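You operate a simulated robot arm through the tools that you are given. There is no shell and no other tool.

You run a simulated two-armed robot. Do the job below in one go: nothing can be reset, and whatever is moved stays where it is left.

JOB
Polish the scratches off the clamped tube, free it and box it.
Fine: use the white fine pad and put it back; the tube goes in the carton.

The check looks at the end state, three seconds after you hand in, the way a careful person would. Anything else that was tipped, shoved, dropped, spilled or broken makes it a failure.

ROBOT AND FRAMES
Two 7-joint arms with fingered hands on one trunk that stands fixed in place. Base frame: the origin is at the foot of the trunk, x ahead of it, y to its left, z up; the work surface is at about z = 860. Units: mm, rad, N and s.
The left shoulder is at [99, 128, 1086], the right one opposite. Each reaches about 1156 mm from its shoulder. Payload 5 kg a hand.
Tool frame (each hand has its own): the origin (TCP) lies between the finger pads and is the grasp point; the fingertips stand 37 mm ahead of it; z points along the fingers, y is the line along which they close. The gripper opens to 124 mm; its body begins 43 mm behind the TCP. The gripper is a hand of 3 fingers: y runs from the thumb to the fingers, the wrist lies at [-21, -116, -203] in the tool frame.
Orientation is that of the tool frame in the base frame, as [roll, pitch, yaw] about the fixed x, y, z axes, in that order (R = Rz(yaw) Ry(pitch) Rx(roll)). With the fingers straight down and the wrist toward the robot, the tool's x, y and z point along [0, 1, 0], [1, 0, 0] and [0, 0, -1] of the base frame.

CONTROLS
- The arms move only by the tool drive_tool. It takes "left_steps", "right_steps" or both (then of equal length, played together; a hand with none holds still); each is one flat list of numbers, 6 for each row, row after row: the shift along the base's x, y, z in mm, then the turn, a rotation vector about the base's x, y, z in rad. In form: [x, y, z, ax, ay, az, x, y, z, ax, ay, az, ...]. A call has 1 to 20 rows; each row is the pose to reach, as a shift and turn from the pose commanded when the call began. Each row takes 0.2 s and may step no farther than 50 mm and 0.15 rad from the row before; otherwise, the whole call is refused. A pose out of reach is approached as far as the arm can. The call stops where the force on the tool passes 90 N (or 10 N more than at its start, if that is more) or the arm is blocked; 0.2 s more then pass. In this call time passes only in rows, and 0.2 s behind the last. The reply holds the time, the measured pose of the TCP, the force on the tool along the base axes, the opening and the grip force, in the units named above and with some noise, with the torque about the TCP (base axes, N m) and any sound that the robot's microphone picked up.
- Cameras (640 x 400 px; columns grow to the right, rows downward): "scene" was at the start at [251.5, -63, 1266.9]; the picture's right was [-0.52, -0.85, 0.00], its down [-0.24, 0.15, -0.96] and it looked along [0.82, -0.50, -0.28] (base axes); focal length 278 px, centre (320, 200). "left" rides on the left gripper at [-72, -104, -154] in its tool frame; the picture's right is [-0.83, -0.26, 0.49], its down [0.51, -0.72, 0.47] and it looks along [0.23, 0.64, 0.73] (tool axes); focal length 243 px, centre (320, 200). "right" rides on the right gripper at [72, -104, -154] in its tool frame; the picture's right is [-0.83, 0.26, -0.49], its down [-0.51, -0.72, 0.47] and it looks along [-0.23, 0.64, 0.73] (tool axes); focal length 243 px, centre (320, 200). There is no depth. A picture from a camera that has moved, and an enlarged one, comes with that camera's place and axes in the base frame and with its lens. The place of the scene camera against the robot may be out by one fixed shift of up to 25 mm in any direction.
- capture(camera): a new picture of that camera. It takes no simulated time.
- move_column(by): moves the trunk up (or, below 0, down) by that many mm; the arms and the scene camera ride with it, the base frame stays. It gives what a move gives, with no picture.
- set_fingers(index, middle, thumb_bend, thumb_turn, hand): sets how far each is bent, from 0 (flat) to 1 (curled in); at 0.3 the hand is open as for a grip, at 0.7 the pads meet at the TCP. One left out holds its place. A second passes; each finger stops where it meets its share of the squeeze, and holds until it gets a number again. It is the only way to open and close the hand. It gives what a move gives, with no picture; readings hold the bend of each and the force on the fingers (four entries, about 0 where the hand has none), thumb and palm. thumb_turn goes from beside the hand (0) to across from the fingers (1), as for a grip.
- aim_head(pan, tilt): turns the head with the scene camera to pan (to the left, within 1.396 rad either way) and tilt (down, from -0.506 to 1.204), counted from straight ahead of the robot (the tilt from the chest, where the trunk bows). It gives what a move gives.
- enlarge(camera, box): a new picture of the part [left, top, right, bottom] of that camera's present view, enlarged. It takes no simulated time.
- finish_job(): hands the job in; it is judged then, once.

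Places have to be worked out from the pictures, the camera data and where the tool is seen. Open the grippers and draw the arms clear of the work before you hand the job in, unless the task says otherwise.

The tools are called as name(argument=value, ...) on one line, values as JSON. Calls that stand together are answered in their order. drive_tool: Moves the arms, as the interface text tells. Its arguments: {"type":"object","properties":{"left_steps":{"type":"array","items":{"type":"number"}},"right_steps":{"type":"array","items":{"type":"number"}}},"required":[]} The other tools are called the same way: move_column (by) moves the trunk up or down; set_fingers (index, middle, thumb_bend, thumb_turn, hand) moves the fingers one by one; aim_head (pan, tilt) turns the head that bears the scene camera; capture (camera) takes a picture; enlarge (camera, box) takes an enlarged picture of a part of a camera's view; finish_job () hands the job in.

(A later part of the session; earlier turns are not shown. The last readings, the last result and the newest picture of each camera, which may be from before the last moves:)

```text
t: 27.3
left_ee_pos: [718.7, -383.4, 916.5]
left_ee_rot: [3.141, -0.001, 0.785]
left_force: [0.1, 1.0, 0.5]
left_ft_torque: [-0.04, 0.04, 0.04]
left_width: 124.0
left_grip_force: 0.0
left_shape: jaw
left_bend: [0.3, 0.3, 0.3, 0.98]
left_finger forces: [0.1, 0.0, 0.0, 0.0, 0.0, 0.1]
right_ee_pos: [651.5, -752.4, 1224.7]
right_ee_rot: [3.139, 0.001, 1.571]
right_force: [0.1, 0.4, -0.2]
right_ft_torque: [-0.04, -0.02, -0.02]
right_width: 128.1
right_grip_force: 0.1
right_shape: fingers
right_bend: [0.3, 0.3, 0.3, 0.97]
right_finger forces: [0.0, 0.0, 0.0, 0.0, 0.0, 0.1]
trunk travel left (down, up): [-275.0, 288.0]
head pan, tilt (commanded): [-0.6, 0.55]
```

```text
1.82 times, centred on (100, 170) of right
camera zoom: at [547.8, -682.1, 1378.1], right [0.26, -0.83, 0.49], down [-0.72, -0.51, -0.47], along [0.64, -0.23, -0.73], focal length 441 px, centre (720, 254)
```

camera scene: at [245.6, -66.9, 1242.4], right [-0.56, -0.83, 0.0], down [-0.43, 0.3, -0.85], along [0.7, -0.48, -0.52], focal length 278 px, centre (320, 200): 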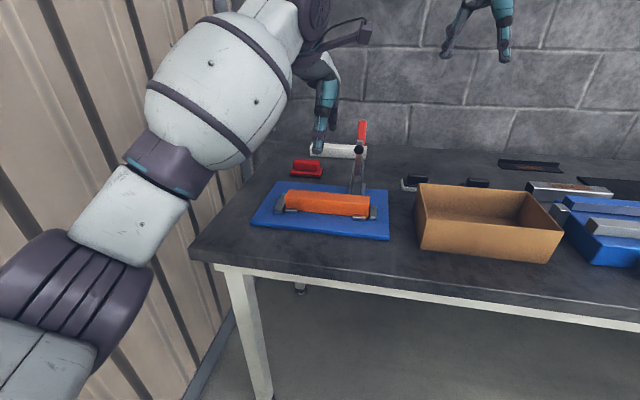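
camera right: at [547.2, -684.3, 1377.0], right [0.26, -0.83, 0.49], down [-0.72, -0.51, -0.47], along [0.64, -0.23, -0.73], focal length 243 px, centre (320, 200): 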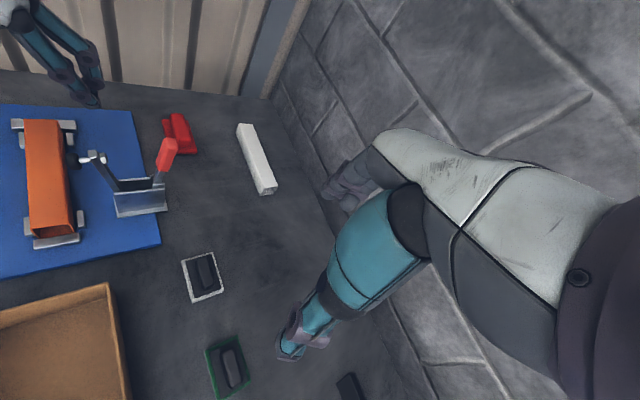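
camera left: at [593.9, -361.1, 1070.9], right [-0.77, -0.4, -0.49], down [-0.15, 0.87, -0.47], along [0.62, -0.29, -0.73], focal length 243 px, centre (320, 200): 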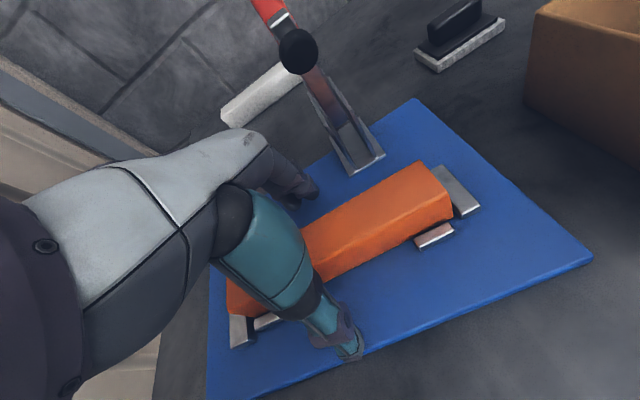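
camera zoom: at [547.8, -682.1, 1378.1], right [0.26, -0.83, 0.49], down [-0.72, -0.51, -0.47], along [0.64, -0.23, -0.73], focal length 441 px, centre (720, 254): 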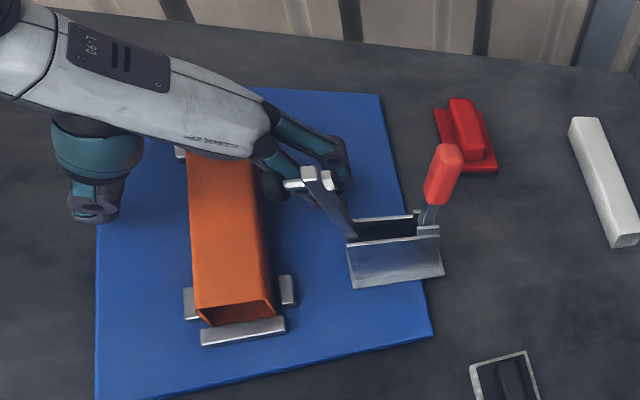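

No contact so far. I'll close the left fingers in stages onto the tube.

set_fingers(hand="left", index=0.53, middle=0.53, thumb_bend=0.53)

capture(camera="left")

enlarge(camera="right", box=[0, 60, 200, 280])

```text
t: 28.3
left_ee_pos: [719.2, -384.1, 917.5]
left_ee_rot: [3.141, 0.001, 0.785]
left_force: [0.4, 0.2, 0.6]
left_ft_torque: [0.02, 0.01, 0.01]
left_width: 59.1
left_grip_force: 0.0
left_shape: fingers
left_bend: [0.53, 0.53, 0.53, 0.98]
left_finger forces: [0.1, 0.0, 0.1, 0.1, 0.0, 0.1]
right_ee_pos: [651.8, -752.5, 1224.7]
right_ee_rot: [3.139, 0.001, 1.571]
right_force: [-0.1, 0.0, -0.9]
right_ft_torque: [-0.03, 0.03, 0.05]
right_width: 128.6
right_grip_force: 0.1
right_shape: fingers
right_bend: [0.3, 0.3, 0.3, 0.97]
right_finger forces: [0.0, 0.0, 0.0, 0.1, 0.0, 0.0]
trunk travel left (down, up): [-275.0, 288.0]
head pan, tilt (commanded): [-0.6, 0.55]
```

```text
taken
camera left: at [593.8, -361.1, 1071.2], right [-0.77, -0.4, -0.49], down [-0.15, 0.87, -0.47], along [0.62, -0.29, -0.73], focal length 243 px, centre (320, 200)
```

left: 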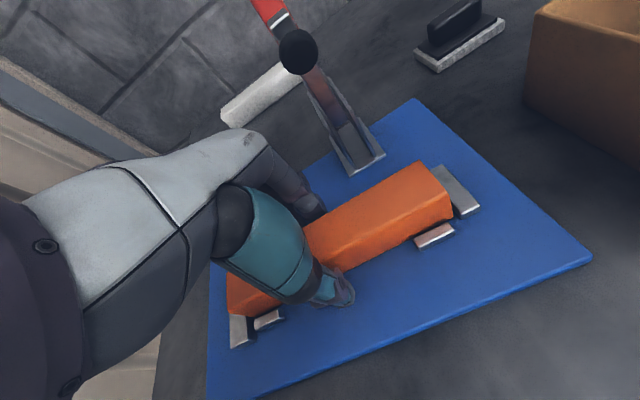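

```text
1.82 times, centred on (100, 170) of right
camera zoom: at [547.7, -682.0, 1378.2], right [0.26, -0.83, 0.49], down [-0.72, -0.51, -0.47], along [0.64, -0.23, -0.73], focal length 441 px, centre (720, 254)
```

zoom: 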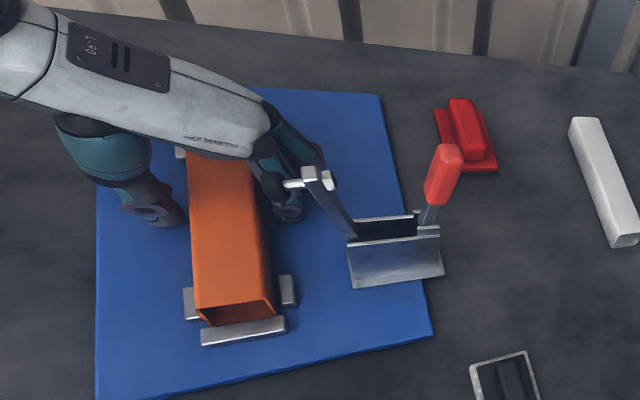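

Clearance looks even on both sides. I'll lower 5 mm and close to grip.

drive_tool(left_steps=[0, 0, -5, 0, 0, 0])

set_fingers(hand="left", index=0.68, middle=0.68, thumb_bend=0.68)

capture(camera="left")

```text
t: 28.7
left_ee_pos: [718.8, -382.8, 915.7]
left_ee_rot: [3.137, 0.001, 0.785]
left_force: [3.0, -0.8, 12.0]
left_ft_torque: [-0.23, -0.54, 0.01]
left_width: 58.9
left_grip_force: 6.2
left_shape: fingers
left_bend: [0.53, 0.52, 0.53, 0.98]
left_finger forces: [0.0, 11.5, 0.0, 0.1, 0.1, 0.0]
right_ee_pos: [650.6, -753.8, 1226.7]
right_ee_rot: [3.138, -0.001, 1.571]
right_force: [0.4, -0.5, 0.0]
right_ft_torque: [0.0, -0.03, 0.01]
right_width: 128.5
right_grip_force: 0.0
right_shape: fingers
right_bend: [0.3, 0.3, 0.3, 0.97]
right_finger forces: [0.0, 0.0, 0.1, 0.1, 0.0, 0.0]
trunk travel left (down, up): [-275.0, 288.0]
head pan, tilt (commanded): [-0.6, 0.55]
```

```text
t: 29.7
left_ee_pos: [717.8, -383.1, 914.5]
left_ee_rot: [3.137, -0.001, 0.784]
left_force: [10.6, -9.5, 25.3]
left_ft_torque: [-0.49, -0.91, -0.17]
left_width: 40.1
left_grip_force: 25.2
left_shape: fingers
left_bend: [0.6, 0.6, 0.6, 0.97]
left_finger forces: [10.0, 28.2, 0.0, 0.0, 11.6, 0.1]
right_ee_pos: [650.0, -753.3, 1225.8]
right_ee_rot: [3.138, -0.001, 1.572]
right_force: [-0.4, -0.1, -0.5]
right_ft_torque: [-0.03, 0.01, -0.02]
right_width: 128.7
right_grip_force: 0.0
right_shape: fingers
right_bend: [0.3, 0.3, 0.3, 0.97]
right_finger forces: [0.0, 0.0, 0.0, 0.0, 0.0, 0.0]
trunk travel left (down, up): [-275.0, 288.0]
head pan, tilt (commanded): [-0.6, 0.55]
```

```text
taken
camera left: at [592.2, -360.6, 1067.6], right [-0.77, -0.4, -0.49], down [-0.15, 0.87, -0.47], along [0.62, -0.29, -0.73], focal length 243 px, centre (320, 200)
```

left: 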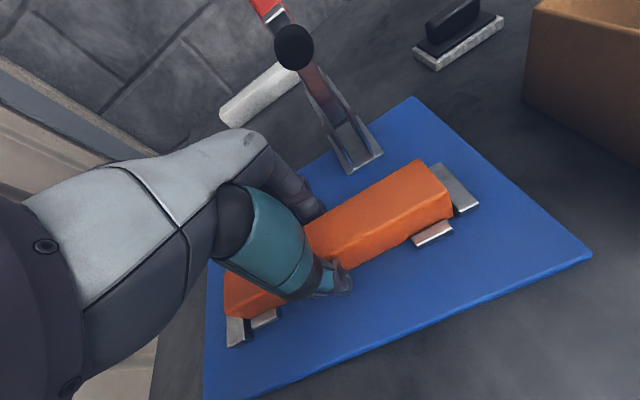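

The tube is gripped (width 40.1), though a fingertip is pressing the base. I'll ease up a few mm and tighten the grip.

drive_tool(left_steps=[0, 0, 4, 0, 0, 0])

set_fingers(hand="left", index=0.78, middle=0.78, thumb_bend=0.78)

capture(camera="left")

```text
t: 30.1
left_ee_pos: [718.9, -382.6, 914.8]
left_ee_rot: [-3.138, 0.0, 0.786]
left_force: [4.7, -6.2, 10.8]
left_ft_torque: [-0.32, -0.5, -0.18]
left_width: 40.3
left_grip_force: 20.3
left_shape: fingers
left_bend: [0.6, 0.6, 0.6, 0.97]
left_finger forces: [8.3, 20.2, 0.1, 0.1, 12.1, 0.1]
right_ee_pos: [650.3, -754.4, 1224.0]
right_ee_rot: [3.14, 0.0, 1.571]
right_force: [0.5, 0.5, -0.9]
right_ft_torque: [0.0, 0.0, 0.03]
right_width: 128.6
right_grip_force: 0.0
right_shape: fingers
right_bend: [0.3, 0.3, 0.3, 0.97]
right_finger forces: [0.0, 0.0, 0.0, 0.0, 0.1, 0.1]
trunk travel left (down, up): [-275.0, 288.0]
head pan, tilt (commanded): [-0.6, 0.55]
```

```text
t: 31.1
left_ee_pos: [719.3, -383.8, 915.0]
left_ee_rot: [-3.14, 0.0, 0.786]
left_force: [2.2, -0.7, -0.5]
left_ft_torque: [-0.05, -0.13, -0.15]
left_width: 39.7
left_grip_force: 21.1
left_shape: fingers
left_bend: [0.59, 0.59, 0.61, 0.97]
left_finger forces: [12.0, 10.2, 0.0, 0.1, 20.1, 0.0]
right_ee_pos: [652.3, -755.7, 1223.8]
right_ee_rot: [3.14, -0.001, 1.57]
right_force: [0.1, 1.0, -1.0]
right_ft_torque: [-0.01, 0.01, 0.03]
right_width: 128.5
right_grip_force: 0.1
right_shape: fingers
right_bend: [0.3, 0.3, 0.3, 0.97]
right_finger forces: [0.0, 0.0, 0.0, 0.0, 0.1, 0.0]
trunk travel left (down, up): [-275.0, 288.0]
head pan, tilt (commanded): [-0.6, 0.55]
```

```text
taken
camera left: at [594.2, -361.4, 1068.7], right [-0.77, -0.4, -0.49], down [-0.15, 0.87, -0.47], along [0.62, -0.29, -0.73], focal length 243 px, centre (320, 200)
```

left: 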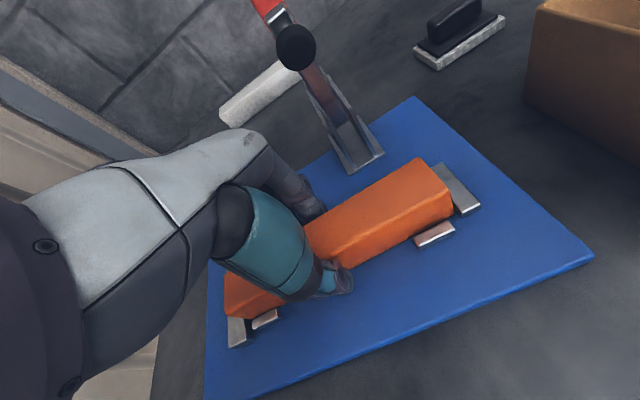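

The grip is about 21 N. I'll lift the tube straight up 40 mm first and check it.

drive_tool(left_steps=[0, 0, 10, 0, 0, 0, 0, 0, 20, 0, 0, 0, -2, 2, 30, 0, 0, 0, -6, 6, 42, 0, 0, 0])

capture(camera="left")

enlarge(camera="right", box=[0, 60, 200, 280])

```text
t: 32.1
left_ee_pos: [713.2, -377.3, 958.7]
left_ee_rot: [3.141, -0.001, 0.784]
left_force: [0.0, 0.4, -3.4]
left_ft_torque: [0.02, -0.09, -0.01]
left_width: 39.5
left_grip_force: 20.6
left_shape: fingers
left_bend: [0.59, 0.61, 0.62, 0.95]
left_finger forces: [12.6, 7.8, 0.0, 0.1, 20.3, 0.1]
right_ee_pos: [651.1, -754.7, 1223.7]
right_ee_rot: [3.138, -0.002, 1.571]
right_force: [0.5, 0.4, -0.7]
right_ft_torque: [0.0, 0.03, -0.02]
right_width: 128.4
right_grip_force: 0.0
right_shape: fingers
right_bend: [0.3, 0.3, 0.3, 0.97]
right_finger forces: [0.0, 0.0, 0.0, 0.1, 0.0, 0.1]
trunk travel left (down, up): [-275.0, 288.0]
head pan, tilt (commanded): [-0.6, 0.55]
```

```text
taken
camera left: at [588.0, -354.9, 1112.4], right [-0.77, -0.4, -0.49], down [-0.15, 0.87, -0.47], along [0.62, -0.29, -0.73], focal length 243 px, centre (320, 200)
```

left: 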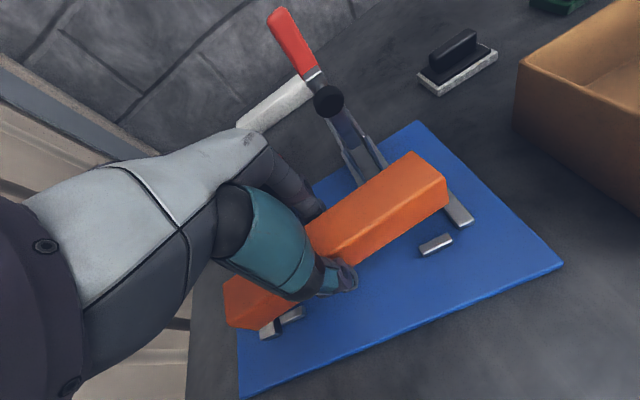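

```text
1.82 times, centred on (100, 170) of right
camera zoom: at [547.6, -682.2, 1378.2], right [0.26, -0.83, 0.49], down [-0.72, -0.51, -0.47], along [0.64, -0.23, -0.73], focal length 441 px, centre (720, 254)
```

zoom: 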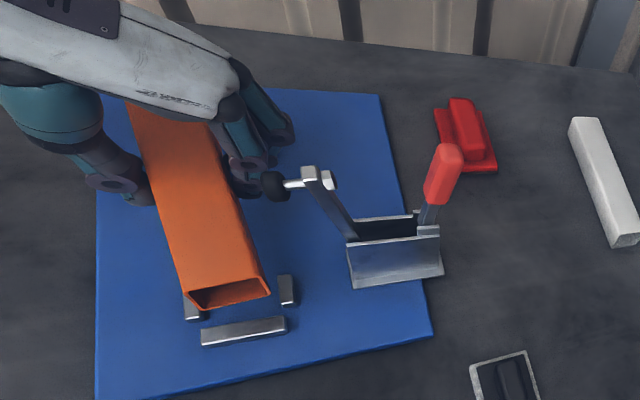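

The tube is up (about 3.5 N) and secure. I'll raise it high in front of the head so the scene camera can see its underside.

drive_tool(left_steps=[-10, 10, 40, 0, 0, 0, -20, 20, 85, 0, 0, 0, -25, 30, 130, 0, 0, 0, -30, 50, 172, 0, 0, 0, -35, 75, 212, 0, 0, 0, -40, 100, 252, 0, 0, 0, -45, 125, 292, 0, 0, 0, -50, 150, 332, 0, 0, 0, -55, 175, 372, 0, 0, 0, -60, 200, 412, 0, 0, 0, -63, 225, 452, 0, 0, 0, -63, 230, 472, 0, 0, 0])

aim_head(pan=-0.25, tilt=-0.25)

capture(camera="scene")

capture(camera="right")

```text
t: 34.7
left_ee_pos: [649.0, -146.8, 1427.8]
left_ee_rot: [-3.141, 0.0, 0.784]
left_force: [-0.3, 0.4, -4.3]
left_ft_torque: [0.04, -0.04, -0.02]
left_width: 39.7
left_grip_force: 20.4
left_shape: fingers
left_bend: [0.59, 0.61, 0.62, 0.95]
left_finger forces: [12.3, 7.8, 0.1, 0.1, 19.9, 0.0]
right_ee_pos: [651.7, -754.2, 1224.6]
right_ee_rot: [3.141, -0.002, 1.571]
right_force: [-0.4, -0.6, -0.2]
right_ft_torque: [-0.03, -0.05, -0.03]
right_width: 128.3
right_grip_force: 0.1
right_shape: fingers
right_bend: [0.3, 0.3, 0.3, 0.97]
right_finger forces: [0.1, 0.0, 0.0, 0.0, 0.0, 0.0]
trunk travel left (down, up): [-275.0, 288.0]
head pan, tilt (commanded): [-0.6, 0.55]
```

```text
t: 35.8
left_ee_pos: [650.0, -147.9, 1427.7]
left_ee_rot: [3.141, 0.001, 0.786]
left_force: [-0.4, 0.7, -3.7]
left_ft_torque: [0.07, -0.07, 0.0]
left_width: 39.5
left_grip_force: 20.5
left_shape: fingers
left_bend: [0.59, 0.61, 0.62, 0.95]
left_finger forces: [12.3, 7.8, 0.0, 0.0, 19.8, 0.0]
right_ee_pos: [651.9, -755.2, 1224.5]
right_ee_rot: [3.139, 0.0, 1.571]
right_force: [-0.2, -0.1, 0.2]
right_ft_torque: [0.0, -0.01, 0.01]
right_width: 128.6
right_grip_force: 0.1
right_shape: fingers
right_bend: [0.3, 0.3, 0.3, 0.97]
right_finger forces: [0.0, 0.0, 0.1, 0.0, 0.0, 0.0]
trunk travel left (down, up): [-275.0, 288.0]
head pan, tilt (commanded): [-0.25, -0.25]
```

```text
taken
camera scene: at [250.6, -34.8, 1314.5], right [-0.25, -0.97, 0.0], down [0.24, -0.06, -0.97], along [0.94, -0.24, 0.25], focal length 278 px, centre (320, 200)
```

scene: 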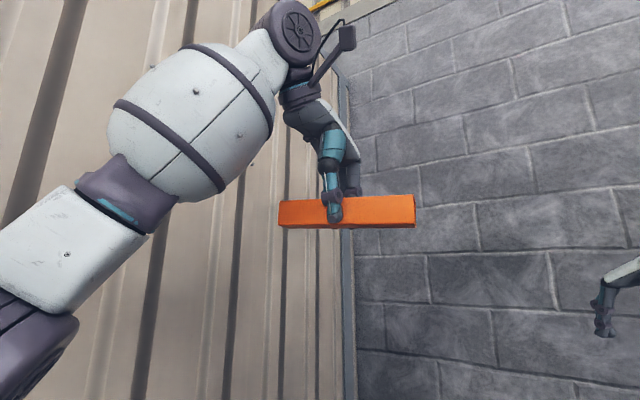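

```text
taken
camera right: at [548.1, -682.2, 1377.9], right [0.26, -0.83, 0.49], down [-0.72, -0.51, -0.47], along [0.64, -0.23, -0.73], focal length 243 px, centre (320, 200)
```

right: 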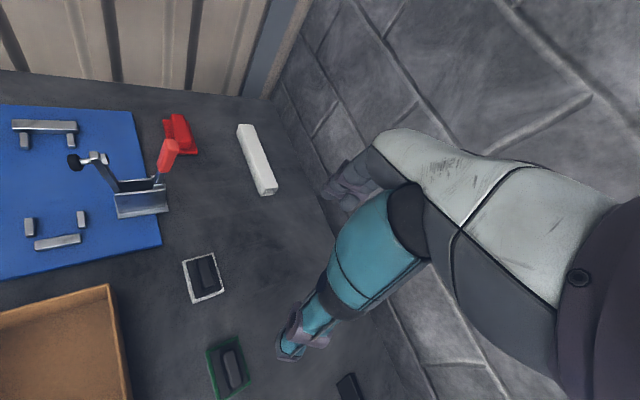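

The underside is still edge-on. I'll zoom, then tilt the hand about the tube's axis so the underside faces the head camera.

drive_tool(left_steps=[0, 0, 10, 0.09, 0.09, 0, 0, 0, 20, 0.18, 0.18, 0, 0, 0, 30, 0.27, 0.27, 0, 0, 0, 40, 0.36, 0.36, 0, 0, 0, 50, 0.43, 0.43, 0])

capture(camera="scene")

enlarge(camera="scene", box=[260, 140, 440, 250])

```text
t: 37.0
left_ee_pos: [646.2, -138.4, 1408.3]
left_ee_rot: [-2.549, 0.006, 0.787]
left_force: [0.5, 0.4, -4.7]
left_ft_torque: [-0.01, -0.06, 0.02]
left_width: 39.2
left_grip_force: 20.9
left_shape: fingers
left_bend: [0.59, 0.6, 0.63, 0.95]
left_finger forces: [12.9, 9.0, 0.0, 0.0, 19.3, 0.0]
left hand out of reach, approached as far as the arm can: row 4, 5
right_ee_pos: [655.1, -752.9, 1223.6]
right_ee_rot: [-3.141, 0.002, 1.571]
right_force: [0.4, -0.5, -0.8]
right_ft_torque: [0.0, 0.05, 0.0]
right_width: 128.7
right_grip_force: 0.1
right_shape: fingers
right_bend: [0.3, 0.3, 0.3, 0.97]
right_finger forces: [0.0, 0.1, 0.0, 0.0, 0.0, 0.0]
trunk travel left (down, up): [-275.0, 288.0]
head pan, tilt (commanded): [-0.25, -0.25]
```

```text
taken
camera scene: at [253.6, -33.4, 1313.8], right [-0.25, -0.97, 0.0], down [0.24, -0.06, -0.97], along [0.94, -0.24, 0.24], focal length 278 px, centre (320, 200)
```

scene: 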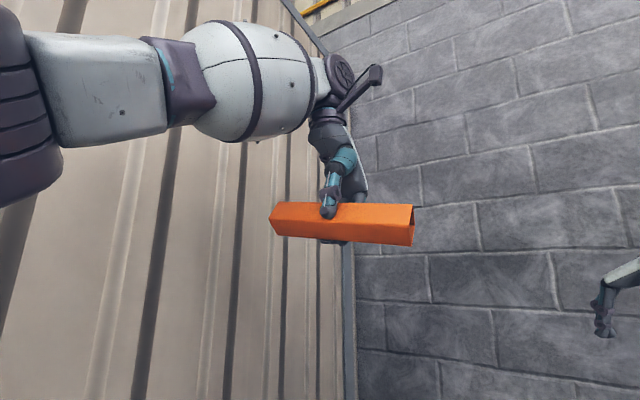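

```text
3.56 times, centred on (350, 195) of scene
camera zoom: at [253.6, -33.4, 1313.8], right [-0.25, -0.97, 0.0], down [0.24, -0.06, -0.97], along [0.94, -0.24, 0.24], focal length 990 px, centre (213, 218)
```

zoom: 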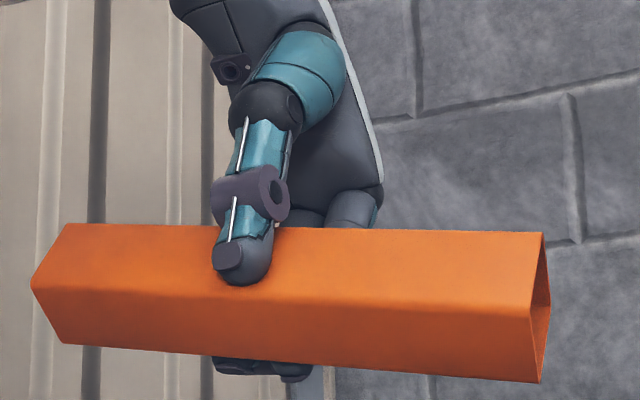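

Now I see both the front face and the underside, so I'll zoom in on the underside.

enlarge(camera="scene", box=[266, 205, 342, 250])

enlarge(camera="scene", box=[340, 205, 418, 250])

enlarge(camera="scene", box=[290, 215, 330, 242])

enlarge(camera="scene", box=[340, 215, 380, 242])

```text
8.42 times, centred on (304, 228) of scene
camera zoom: at [253.6, -33.4, 1313.8], right [-0.25, -0.97, 0.0], down [0.24, -0.06, -0.97], along [0.94, -0.24, 0.24], focal length 2345 px, centre (455, -32)
```

zoom: 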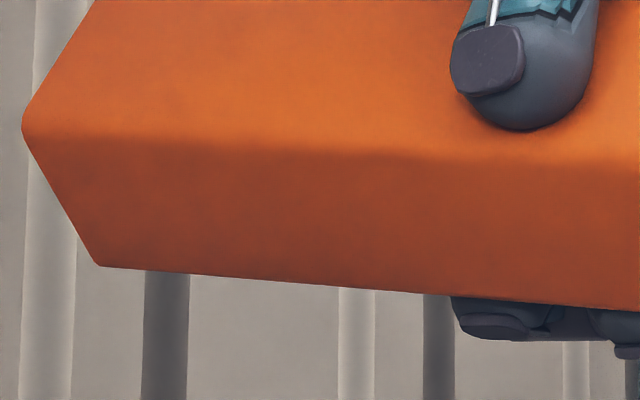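

```text
8.21 times, centred on (379, 228) of scene
camera zoom: at [253.6, -33.4, 1313.8], right [-0.25, -0.97, 0.0], down [0.24, -0.06, -0.97], along [0.94, -0.24, 0.24], focal length 2284 px, centre (-164, -26)
```

zoom: 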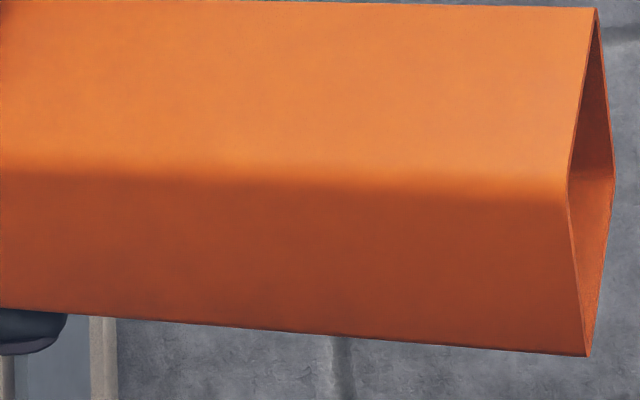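

```text
14.81 times, centred on (310, 228) of scene
camera zoom: at [253.6, -33.4, 1313.8], right [-0.25, -0.97, 0.0], down [0.24, -0.06, -0.97], along [0.94, -0.24, 0.24], focal length 4125 px, centre (468, -222)
```

zoom: 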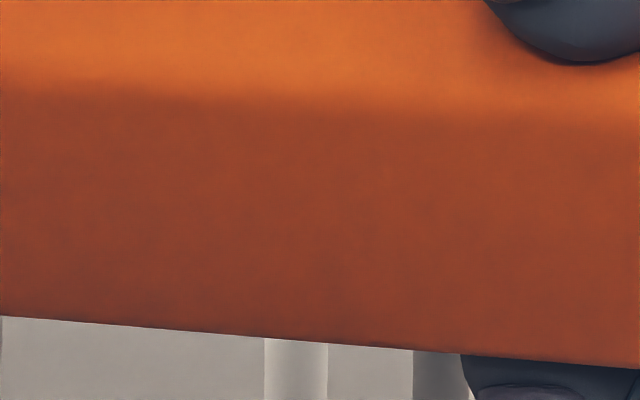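

```text
14.81 times, centred on (360, 228) of scene
camera zoom: at [253.6, -33.4, 1313.8], right [-0.25, -0.97, 0.0], down [0.24, -0.06, -0.97], along [0.94, -0.24, 0.24], focal length 4125 px, centre (-273, -222)
```

zoom: 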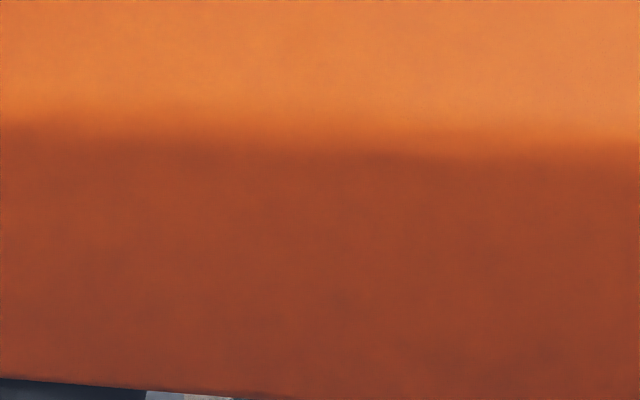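

The underside looks clean as well. I'll check what the left hand's own camera shows of the held tube before turning it further.

capture(camera="left")

enlarge(camera="left", box=[300, 150, 500, 330])

enlarge(camera="scene", box=[340, 198, 380, 222])

enlarge(camera="scene", box=[376, 198, 418, 222])

```text
taken
camera left: at [594.4, -189.3, 1594.7], right [-0.94, -0.24, -0.26], down [-0.25, 0.97, 0.01], along [0.24, 0.07, -0.97], focal length 243 px, centre (320, 200)
```

left: 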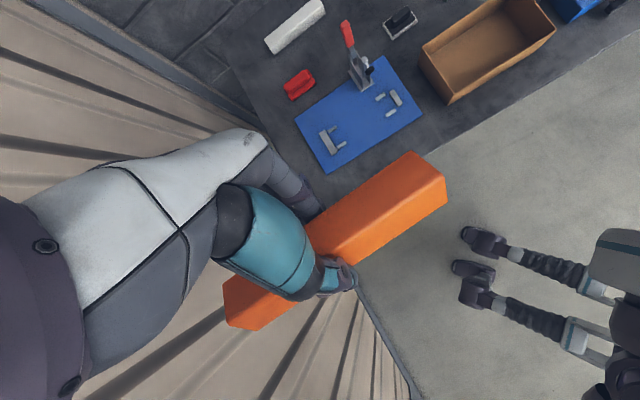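

```text
2.22 times, centred on (400, 240) of left
camera zoom: at [594.4, -189.3, 1594.7], right [-0.94, -0.24, -0.26], down [-0.25, 0.97, 0.01], along [0.24, 0.07, -0.97], focal length 539 px, centre (142, 111)
```

zoom: 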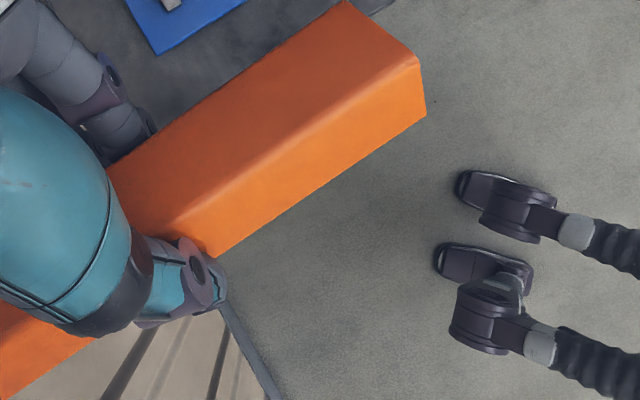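

```text
16.00 times, centred on (360, 210) of scene
camera zoom: at [253.6, -33.4, 1313.8], right [-0.25, -0.97, 0.0], down [0.24, -0.06, -0.97], along [0.94, -0.24, 0.24], focal length 4455 px, centre (-320, 40)
```

zoom: 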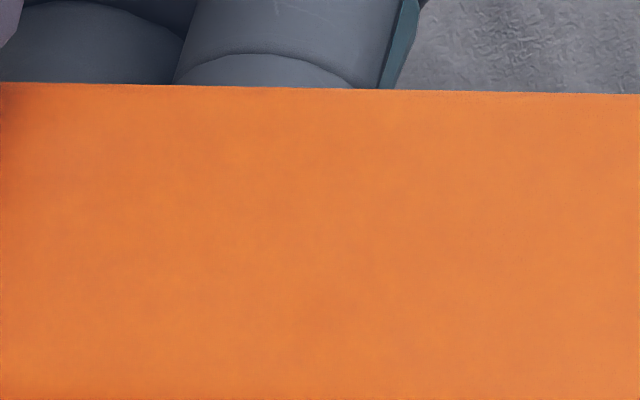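

```text
15.24 times, centred on (397, 210) of scene
camera zoom: at [253.6, -33.4, 1313.8], right [-0.25, -0.97, 0.0], down [0.24, -0.06, -0.97], along [0.94, -0.24, 0.24], focal length 4243 px, centre (-853, 48)
```

zoom: 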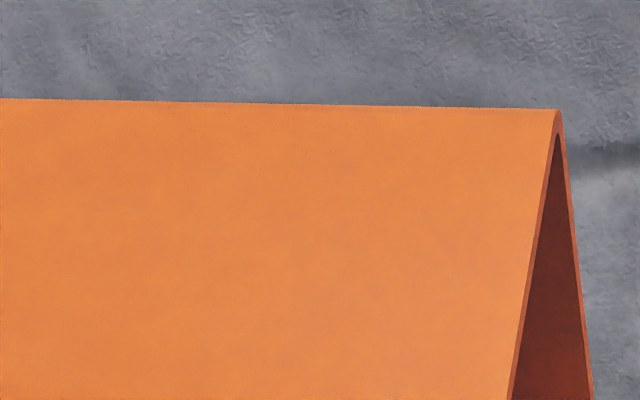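

The front, bottom and top are clean, leaving the face that looked toward the clamp. I'll untilt, then yaw the held tube so that face points to the robot's right, where the right-hand camera can see it in good light.

drive_tool(left_steps=[0, 0, -10, -0.09, -0.09, 0, 0, 0, -25, -0.18, -0.18, 0, 0, 0, -40, -0.27, -0.27, 0, 0, 0, -60, -0.36, -0.36, 0, 0, 0, -90, -0.43, -0.43, 0])

drive_tool(left_steps=[0, -12, -32, 0, 0, -0.112, 0, -24, -64, 0, 0, -0.224, 0, -36, -96, 0, 0, -0.336, 0, -48, -128, 0, 0, -0.448, 0, -60, -160, 0, 0, -0.56, 0, -72, -192, 0, 0, -0.672, 0, -84, -220, 0, 0, -0.785], right_steps=[-21, 23, -6, 0.112, 0, 0, -42, 46, -12, 0.224, 0, 0, -63, 69, -18, 0.336, 0, 0, -84, 92, -24, 0.448, 0, 0, -105, 115, -30, 0.56, 0, 0, -126, 138, -36, 0.672, 0, 0, -146, 160, -40, 0.785, 0, 0])

capture(camera="right")

capture(camera="scene")

```text
t: 38.2
left_ee_pos: [645.0, -138.6, 1319.5]
left_ee_rot: [3.14, 0.001, 0.786]
left_force: [0.7, 0.6, -5.1]
left_ft_torque: [0.03, -0.03, 0.03]
left_width: 39.0
left_grip_force: 19.5
left_shape: fingers
left_bend: [0.59, 0.61, 0.63, 0.95]
left_finger forces: [11.6, 8.1, 0.0, 0.0, 19.6, 0.0]
right_ee_pos: [654.2, -753.4, 1223.0]
right_ee_rot: [-3.141, -0.001, 1.573]
right_force: [0.2, -0.2, 0.0]
right_ft_torque: [-0.03, 0.04, 0.03]
right_width: 128.8
right_grip_force: 0.1
right_shape: fingers
right_bend: [0.3, 0.3, 0.3, 0.97]
right_finger forces: [0.0, 0.0, 0.1, 0.0, 0.0, 0.0]
trunk travel left (down, up): [-275.0, 288.0]
head pan, tilt (commanded): [-0.25, -0.25]
```

```text
t: 39.8
left_ee_pos: [643.2, -226.7, 1098.0]
left_ee_rot: [-3.141, 0.002, -0.001]
left_force: [-0.2, -0.8, -4.2]
left_ft_torque: [0.01, -0.06, 0.01]
left_width: 39.3
left_grip_force: 19.1
left_shape: fingers
left_bend: [0.59, 0.61, 0.63, 0.95]
left_finger forces: [11.8, 8.2, 0.0, 0.1, 19.5, 0.0]
right_ee_pos: [507.4, -594.9, 1183.0]
right_ee_rot: [3.141, -0.787, 1.571]
right_force: [0.5, 0.2, 0.8]
right_ft_torque: [-0.01, 0.03, 0.0]
right_width: 128.5
right_grip_force: 0.0
right_shape: fingers
right_bend: [0.3, 0.3, 0.3, 0.97]
right_finger forces: [0.1, 0.1, 0.0, 0.1, 0.0, 0.0]
trunk travel left (down, up): [-275.0, 288.0]
head pan, tilt (commanded): [-0.25, -0.25]
```

```text
taken
camera right: at [403.4, -653.2, 1342.8], right [0.26, -0.94, -0.24], down [-0.72, -0.02, -0.69], along [0.64, 0.35, -0.68], focal length 243 px, centre (320, 200)
```

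right: 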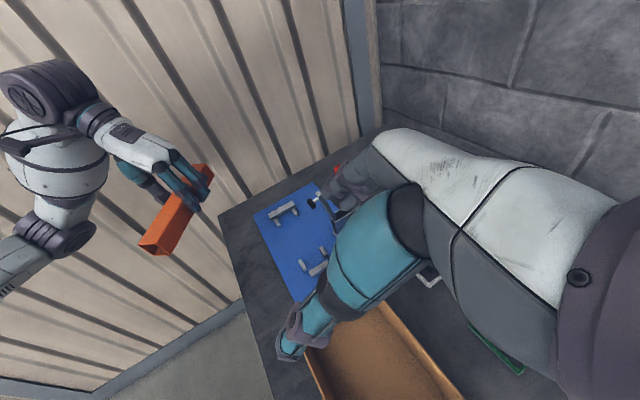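

```text
taken
camera scene: at [251.0, -35.4, 1314.5], right [-0.25, -0.97, 0.0], down [0.24, -0.06, -0.97], along [0.94, -0.24, 0.25], focal length 278 px, centre (320, 200)
```

scene: 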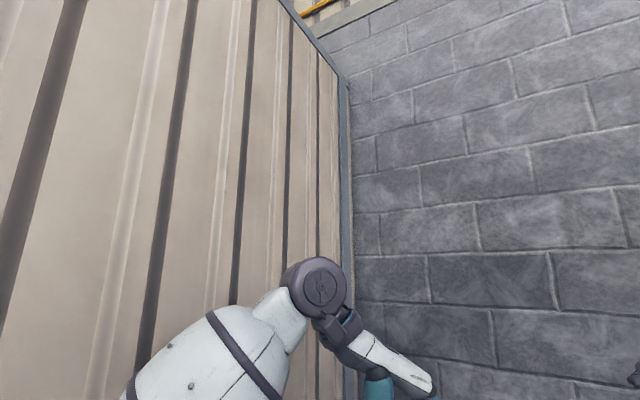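

The right-hand camera now sees the former far face, so I'll enlarge it.

enlarge(camera="right", box=[130, 150, 225, 260])

enlarge(camera="right", box=[140, 195, 195, 260])

enlarge(camera="right", box=[180, 155, 220, 205])

```text
3.64 times, centred on (178, 205) of right
camera zoom: at [403.4, -653.2, 1342.8], right [0.26, -0.94, -0.24], down [-0.72, -0.02, -0.69], along [0.64, 0.35, -0.68], focal length 882 px, centre (838, 182)
```

zoom: 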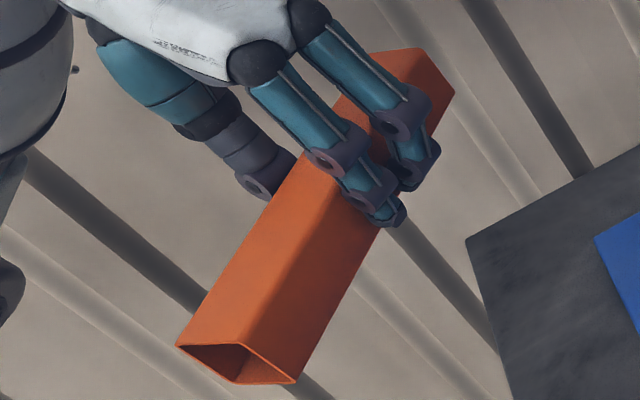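

```text
6.15 times, centred on (168, 228) of right
camera zoom: at [403.4, -653.2, 1342.8], right [0.26, -0.94, -0.24], down [-0.72, -0.02, -0.69], along [0.64, 0.35, -0.68], focal length 1493 px, centre (1258, 31)
```

zoom: 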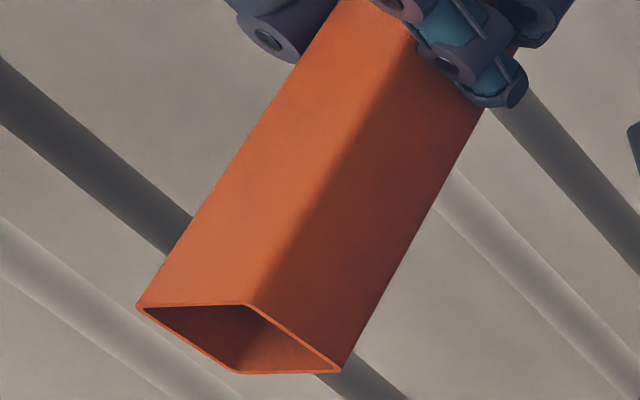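

```text
8.00 times, centred on (200, 180) of right
camera zoom: at [403.4, -653.2, 1342.8], right [0.26, -0.94, -0.24], down [-0.72, -0.02, -0.69], along [0.64, 0.35, -0.68], focal length 1941 px, centre (1280, 360)
```

zoom: 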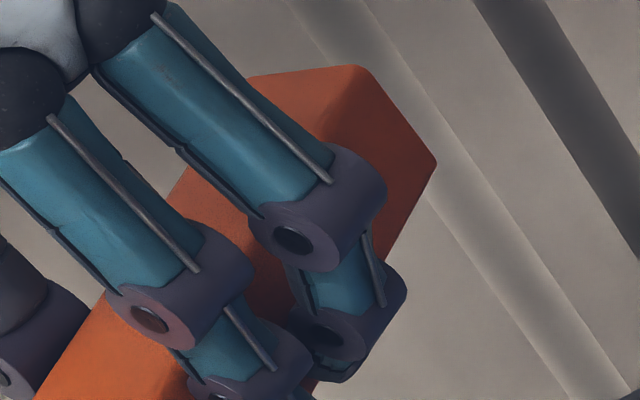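

That face is clean too, so no outer face of this tube shows a scratch. Before doubting more, I'll look closely at the vise and the other parts, in case the scratched "clamped tube" is held there.

aim_head(pan=-1.15, tilt=0.6)

capture(camera="scene")

```text
t: 41.0
left_ee_pos: [643.1, -226.5, 1098.5]
left_ee_rot: [-3.141, 0.001, 0.001]
left_force: [0.4, 0.1, -4.8]
left_ft_torque: [0.02, -0.07, -0.03]
left_width: 39.1
left_grip_force: 19.2
left_shape: fingers
left_bend: [0.59, 0.61, 0.63, 0.95]
left_finger forces: [11.7, 8.0, 0.0, 0.0, 19.7, 0.1]
right_ee_pos: [507.9, -594.6, 1184.2]
right_ee_rot: [3.14, -0.784, 1.571]
right_force: [0.1, 0.4, -0.7]
right_ft_torque: [0.0, 0.01, 0.01]
right_width: 128.5
right_grip_force: 0.0
right_shape: fingers
right_bend: [0.3, 0.3, 0.3, 0.97]
right_finger forces: [0.0, 0.0, 0.1, 0.0, 0.1, 0.1]
trunk travel left (down, up): [-275.0, 288.0]
head pan, tilt (commanded): [-1.15, 0.6]
```

```text
taken
camera scene: at [208.3, -95.2, 1237.9], right [-0.91, -0.41, 0.0], down [-0.23, 0.52, -0.83], along [0.34, -0.75, -0.56], focal length 278 px, centre (320, 200)
```

scene: 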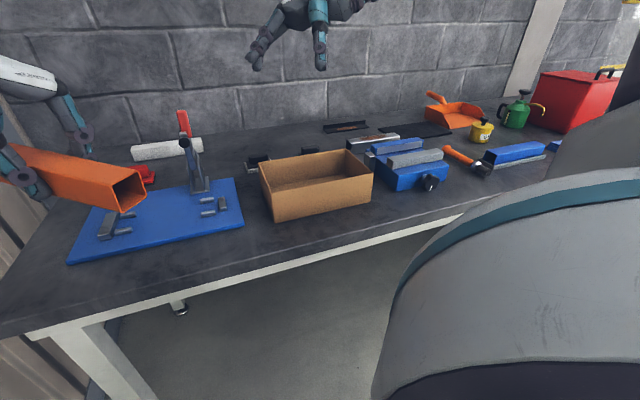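

enlarge(camera="scene", box=[340, 120, 480, 210])

enlarge(camera="scene", box=[410, 70, 600, 190])

enlarge(camera="scene", box=[0, 130, 160, 230])

aim_head(pan=-1.39, tilt=0.5)

capture(camera="scene")

```text
4.44 times, centred on (410, 165) of scene
camera zoom: at [208.3, -95.2, 1237.9], right [-0.91, -0.41, 0.0], down [-0.23, 0.52, -0.83], along [0.34, -0.75, -0.56], focal length 1237 px, centre (-80, 356)
```

zoom: 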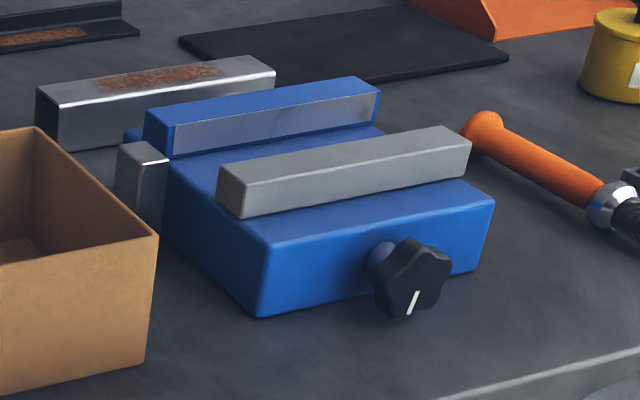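

```text
3.33 times, centred on (505, 130) of scene
camera zoom: at [208.3, -95.2, 1237.9], right [-0.91, -0.41, 0.0], down [-0.23, 0.52, -0.83], along [0.34, -0.75, -0.56], focal length 928 px, centre (-297, 433)
```

zoom: 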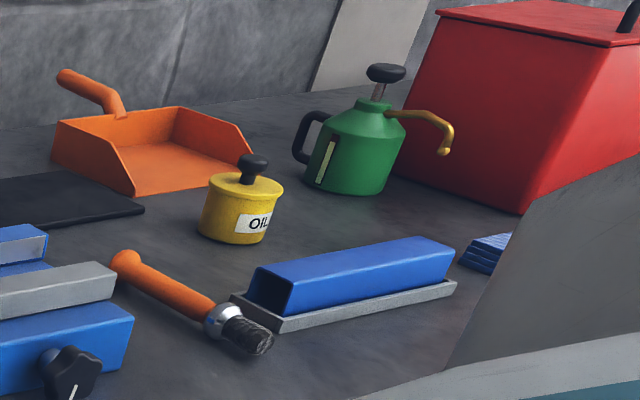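

```text
4.00 times, centred on (80, 180) of scene
camera zoom: at [208.3, -95.2, 1237.9], right [-0.91, -0.41, 0.0], down [-0.23, 0.52, -0.83], along [0.34, -0.75, -0.56], focal length 1114 px, centre (1280, 280)
```

zoom: 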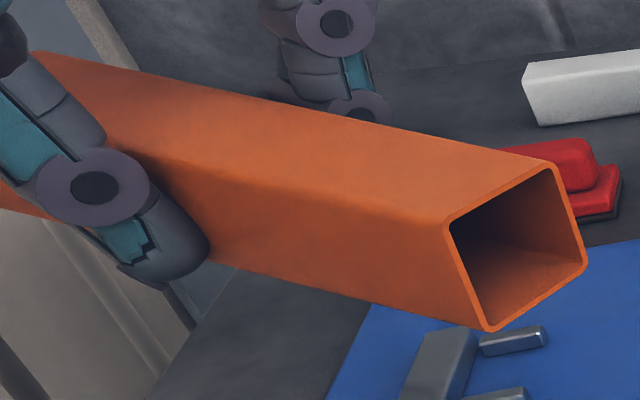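

```text
t: 41.8
left_ee_pos: [642.8, -226.9, 1097.8]
left_ee_rot: [-3.141, 0.0, 0.002]
left_force: [-0.4, 0.2, -4.8]
left_ft_torque: [-0.01, -0.06, -0.01]
left_width: 39.5
left_grip_force: 20.1
left_shape: fingers
left_bend: [0.59, 0.61, 0.63, 0.95]
left_finger forces: [11.7, 8.0, 0.0, 0.0, 19.5, 0.0]
right_ee_pos: [506.8, -595.0, 1183.8]
right_ee_rot: [-3.14, -0.784, 1.568]
right_force: [-0.3, 0.4, 0.0]
right_ft_torque: [0.0, -0.01, 0.03]
right_width: 128.5
right_grip_force: 0.2
right_shape: fingers
right_bend: [0.3, 0.3, 0.3, 0.97]
right_finger forces: [0.1, 0.0, 0.1, 0.0, 0.0, 0.0]
trunk travel left (down, up): [-275.0, 288.0]
head pan, tilt (commanded): [-1.389, 0.499]
```

```text
taken
camera scene: at [188.6, -104.2, 1246.9], right [-0.98, -0.18, 0.0], down [-0.09, 0.47, -0.88], along [0.16, -0.86, -0.48], focal length 278 px, centre (320, 200)
```

scene: 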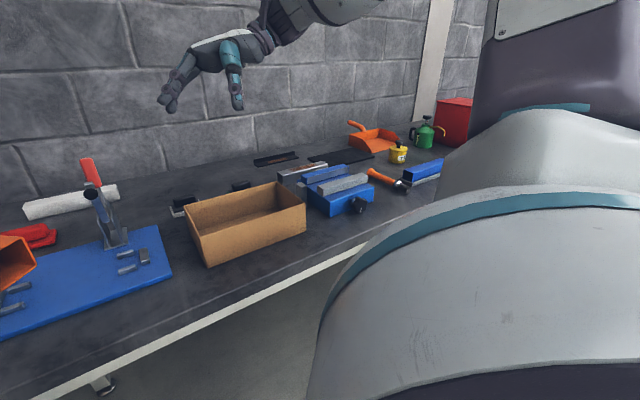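

The vise is open and empty, so the orange tube is indeed the one. I'll point the head straight at the held tube, now quite close to the camera, and inspect it at maximum zoom.

aim_head(pan=-0.45, tilt=0.35)

capture(camera="scene")

capture(camera="left")

```text
t: 43.0
left_ee_pos: [643.1, -226.5, 1098.9]
left_ee_rot: [3.141, 0.0, 0.002]
left_force: [0.0, 0.5, -5.0]
left_ft_torque: [-0.01, -0.06, 0.02]
left_width: 39.4
left_grip_force: 18.8
left_shape: fingers
left_bend: [0.59, 0.61, 0.63, 0.95]
left_finger forces: [11.7, 8.0, 0.0, 0.1, 19.7, 0.1]
right_ee_pos: [506.6, -596.4, 1182.8]
right_ee_rot: [-3.139, -0.784, 1.568]
right_force: [0.2, -0.1, -0.6]
right_ft_torque: [0.02, 0.02, -0.02]
right_width: 128.1
right_grip_force: 0.1
right_shape: fingers
right_bend: [0.3, 0.3, 0.3, 0.97]
right_finger forces: [0.1, 0.0, 0.0, 0.1, 0.1, 0.0]
trunk travel left (down, up): [-275.0, 288.0]
head pan, tilt (commanded): [-0.45, 0.351]
```

```text
taken
camera scene: at [255.9, -55.2, 1260.6], right [-0.44, -0.9, 0.0], down [-0.31, 0.15, -0.94], along [0.84, -0.41, -0.34], focal length 278 px, centre (320, 200)
```

scene: 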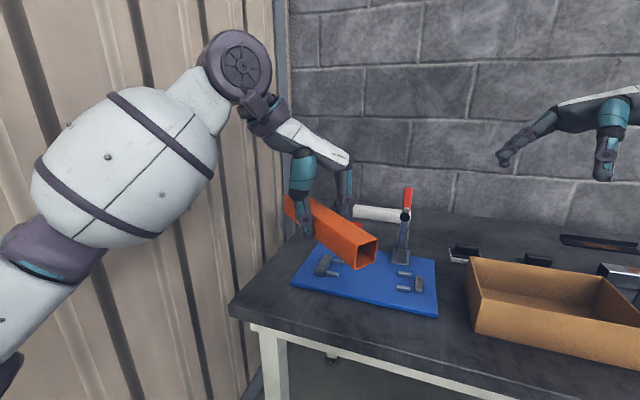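

```text
taken
camera left: at [570.3, -123.4, 1252.3], right [-0.83, 0.26, -0.49], down [0.51, 0.72, -0.47], along [0.23, -0.64, -0.73], focal length 243 px, centre (320, 200)
```

left: 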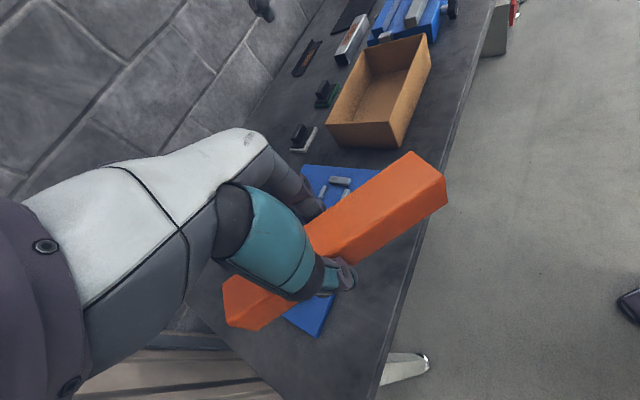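

enlarge(camera="left", box=[320, 150, 450, 270])

enlarge(camera="left", box=[340, 185, 400, 235])

enlarge(camera="left", box=[395, 150, 450, 205])

enlarge(camera="left", box=[340, 210, 440, 270])

enlarge(camera="scene", box=[300, 195, 385, 275])

```text
3.33 times, centred on (385, 210) of left
camera zoom: at [570.3, -123.4, 1252.3], right [-0.83, 0.26, -0.49], down [0.51, 0.72, -0.47], along [0.23, -0.64, -0.73], focal length 809 px, centre (103, 167)
```

zoom: 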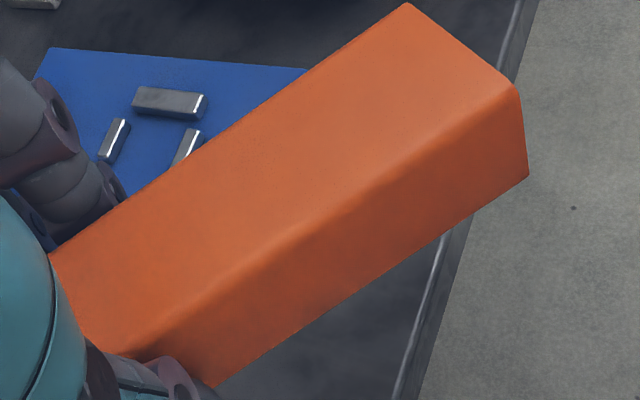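

```text
8.00 times, centred on (370, 210) of left
camera zoom: at [570.3, -123.4, 1252.3], right [-0.83, 0.26, -0.49], down [0.51, 0.72, -0.47], along [0.23, -0.64, -0.73], focal length 1941 px, centre (-80, 120)
```

zoom: 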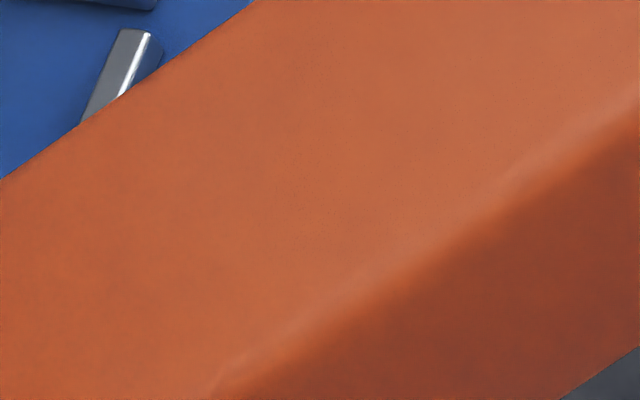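

```text
7.27 times, centred on (422, 178) of left
camera zoom: at [570.3, -123.4, 1252.3], right [-0.83, 0.26, -0.49], down [0.51, 0.72, -0.47], along [0.23, -0.64, -0.73], focal length 1764 px, centre (-426, 364)
```

zoom: 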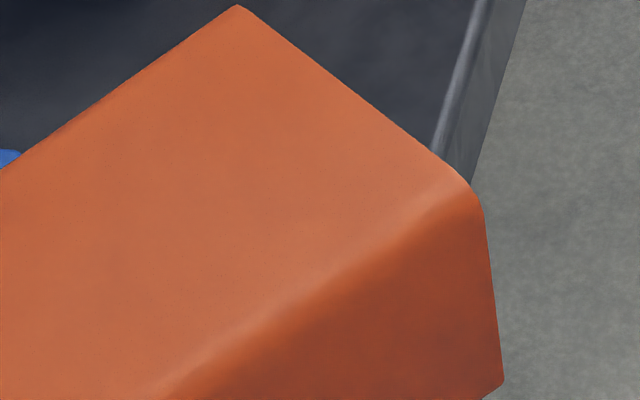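

```text
6.40 times, centred on (390, 240) of left
camera zoom: at [570.3, -123.4, 1252.3], right [-0.83, 0.26, -0.49], down [0.51, 0.72, -0.47], along [0.23, -0.64, -0.73], focal length 1553 px, centre (-128, -56)
```

zoom: 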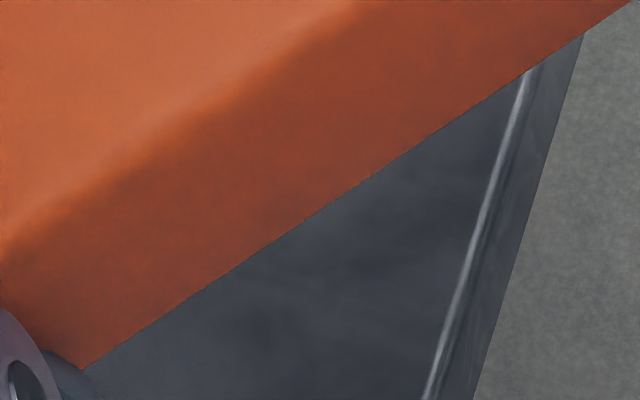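

```text
5.00 times, centred on (342, 235) of scene
camera zoom: at [255.9, -55.2, 1260.6], right [-0.44, -0.9, 0.0], down [-0.31, 0.15, -0.94], along [0.84, -0.41, -0.34], focal length 1392 px, centre (208, 25)
```

zoom: 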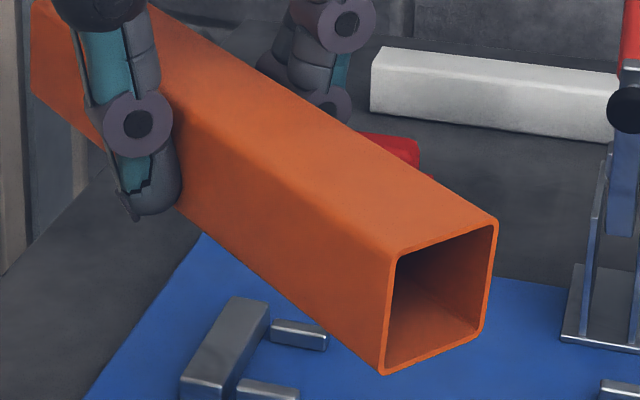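

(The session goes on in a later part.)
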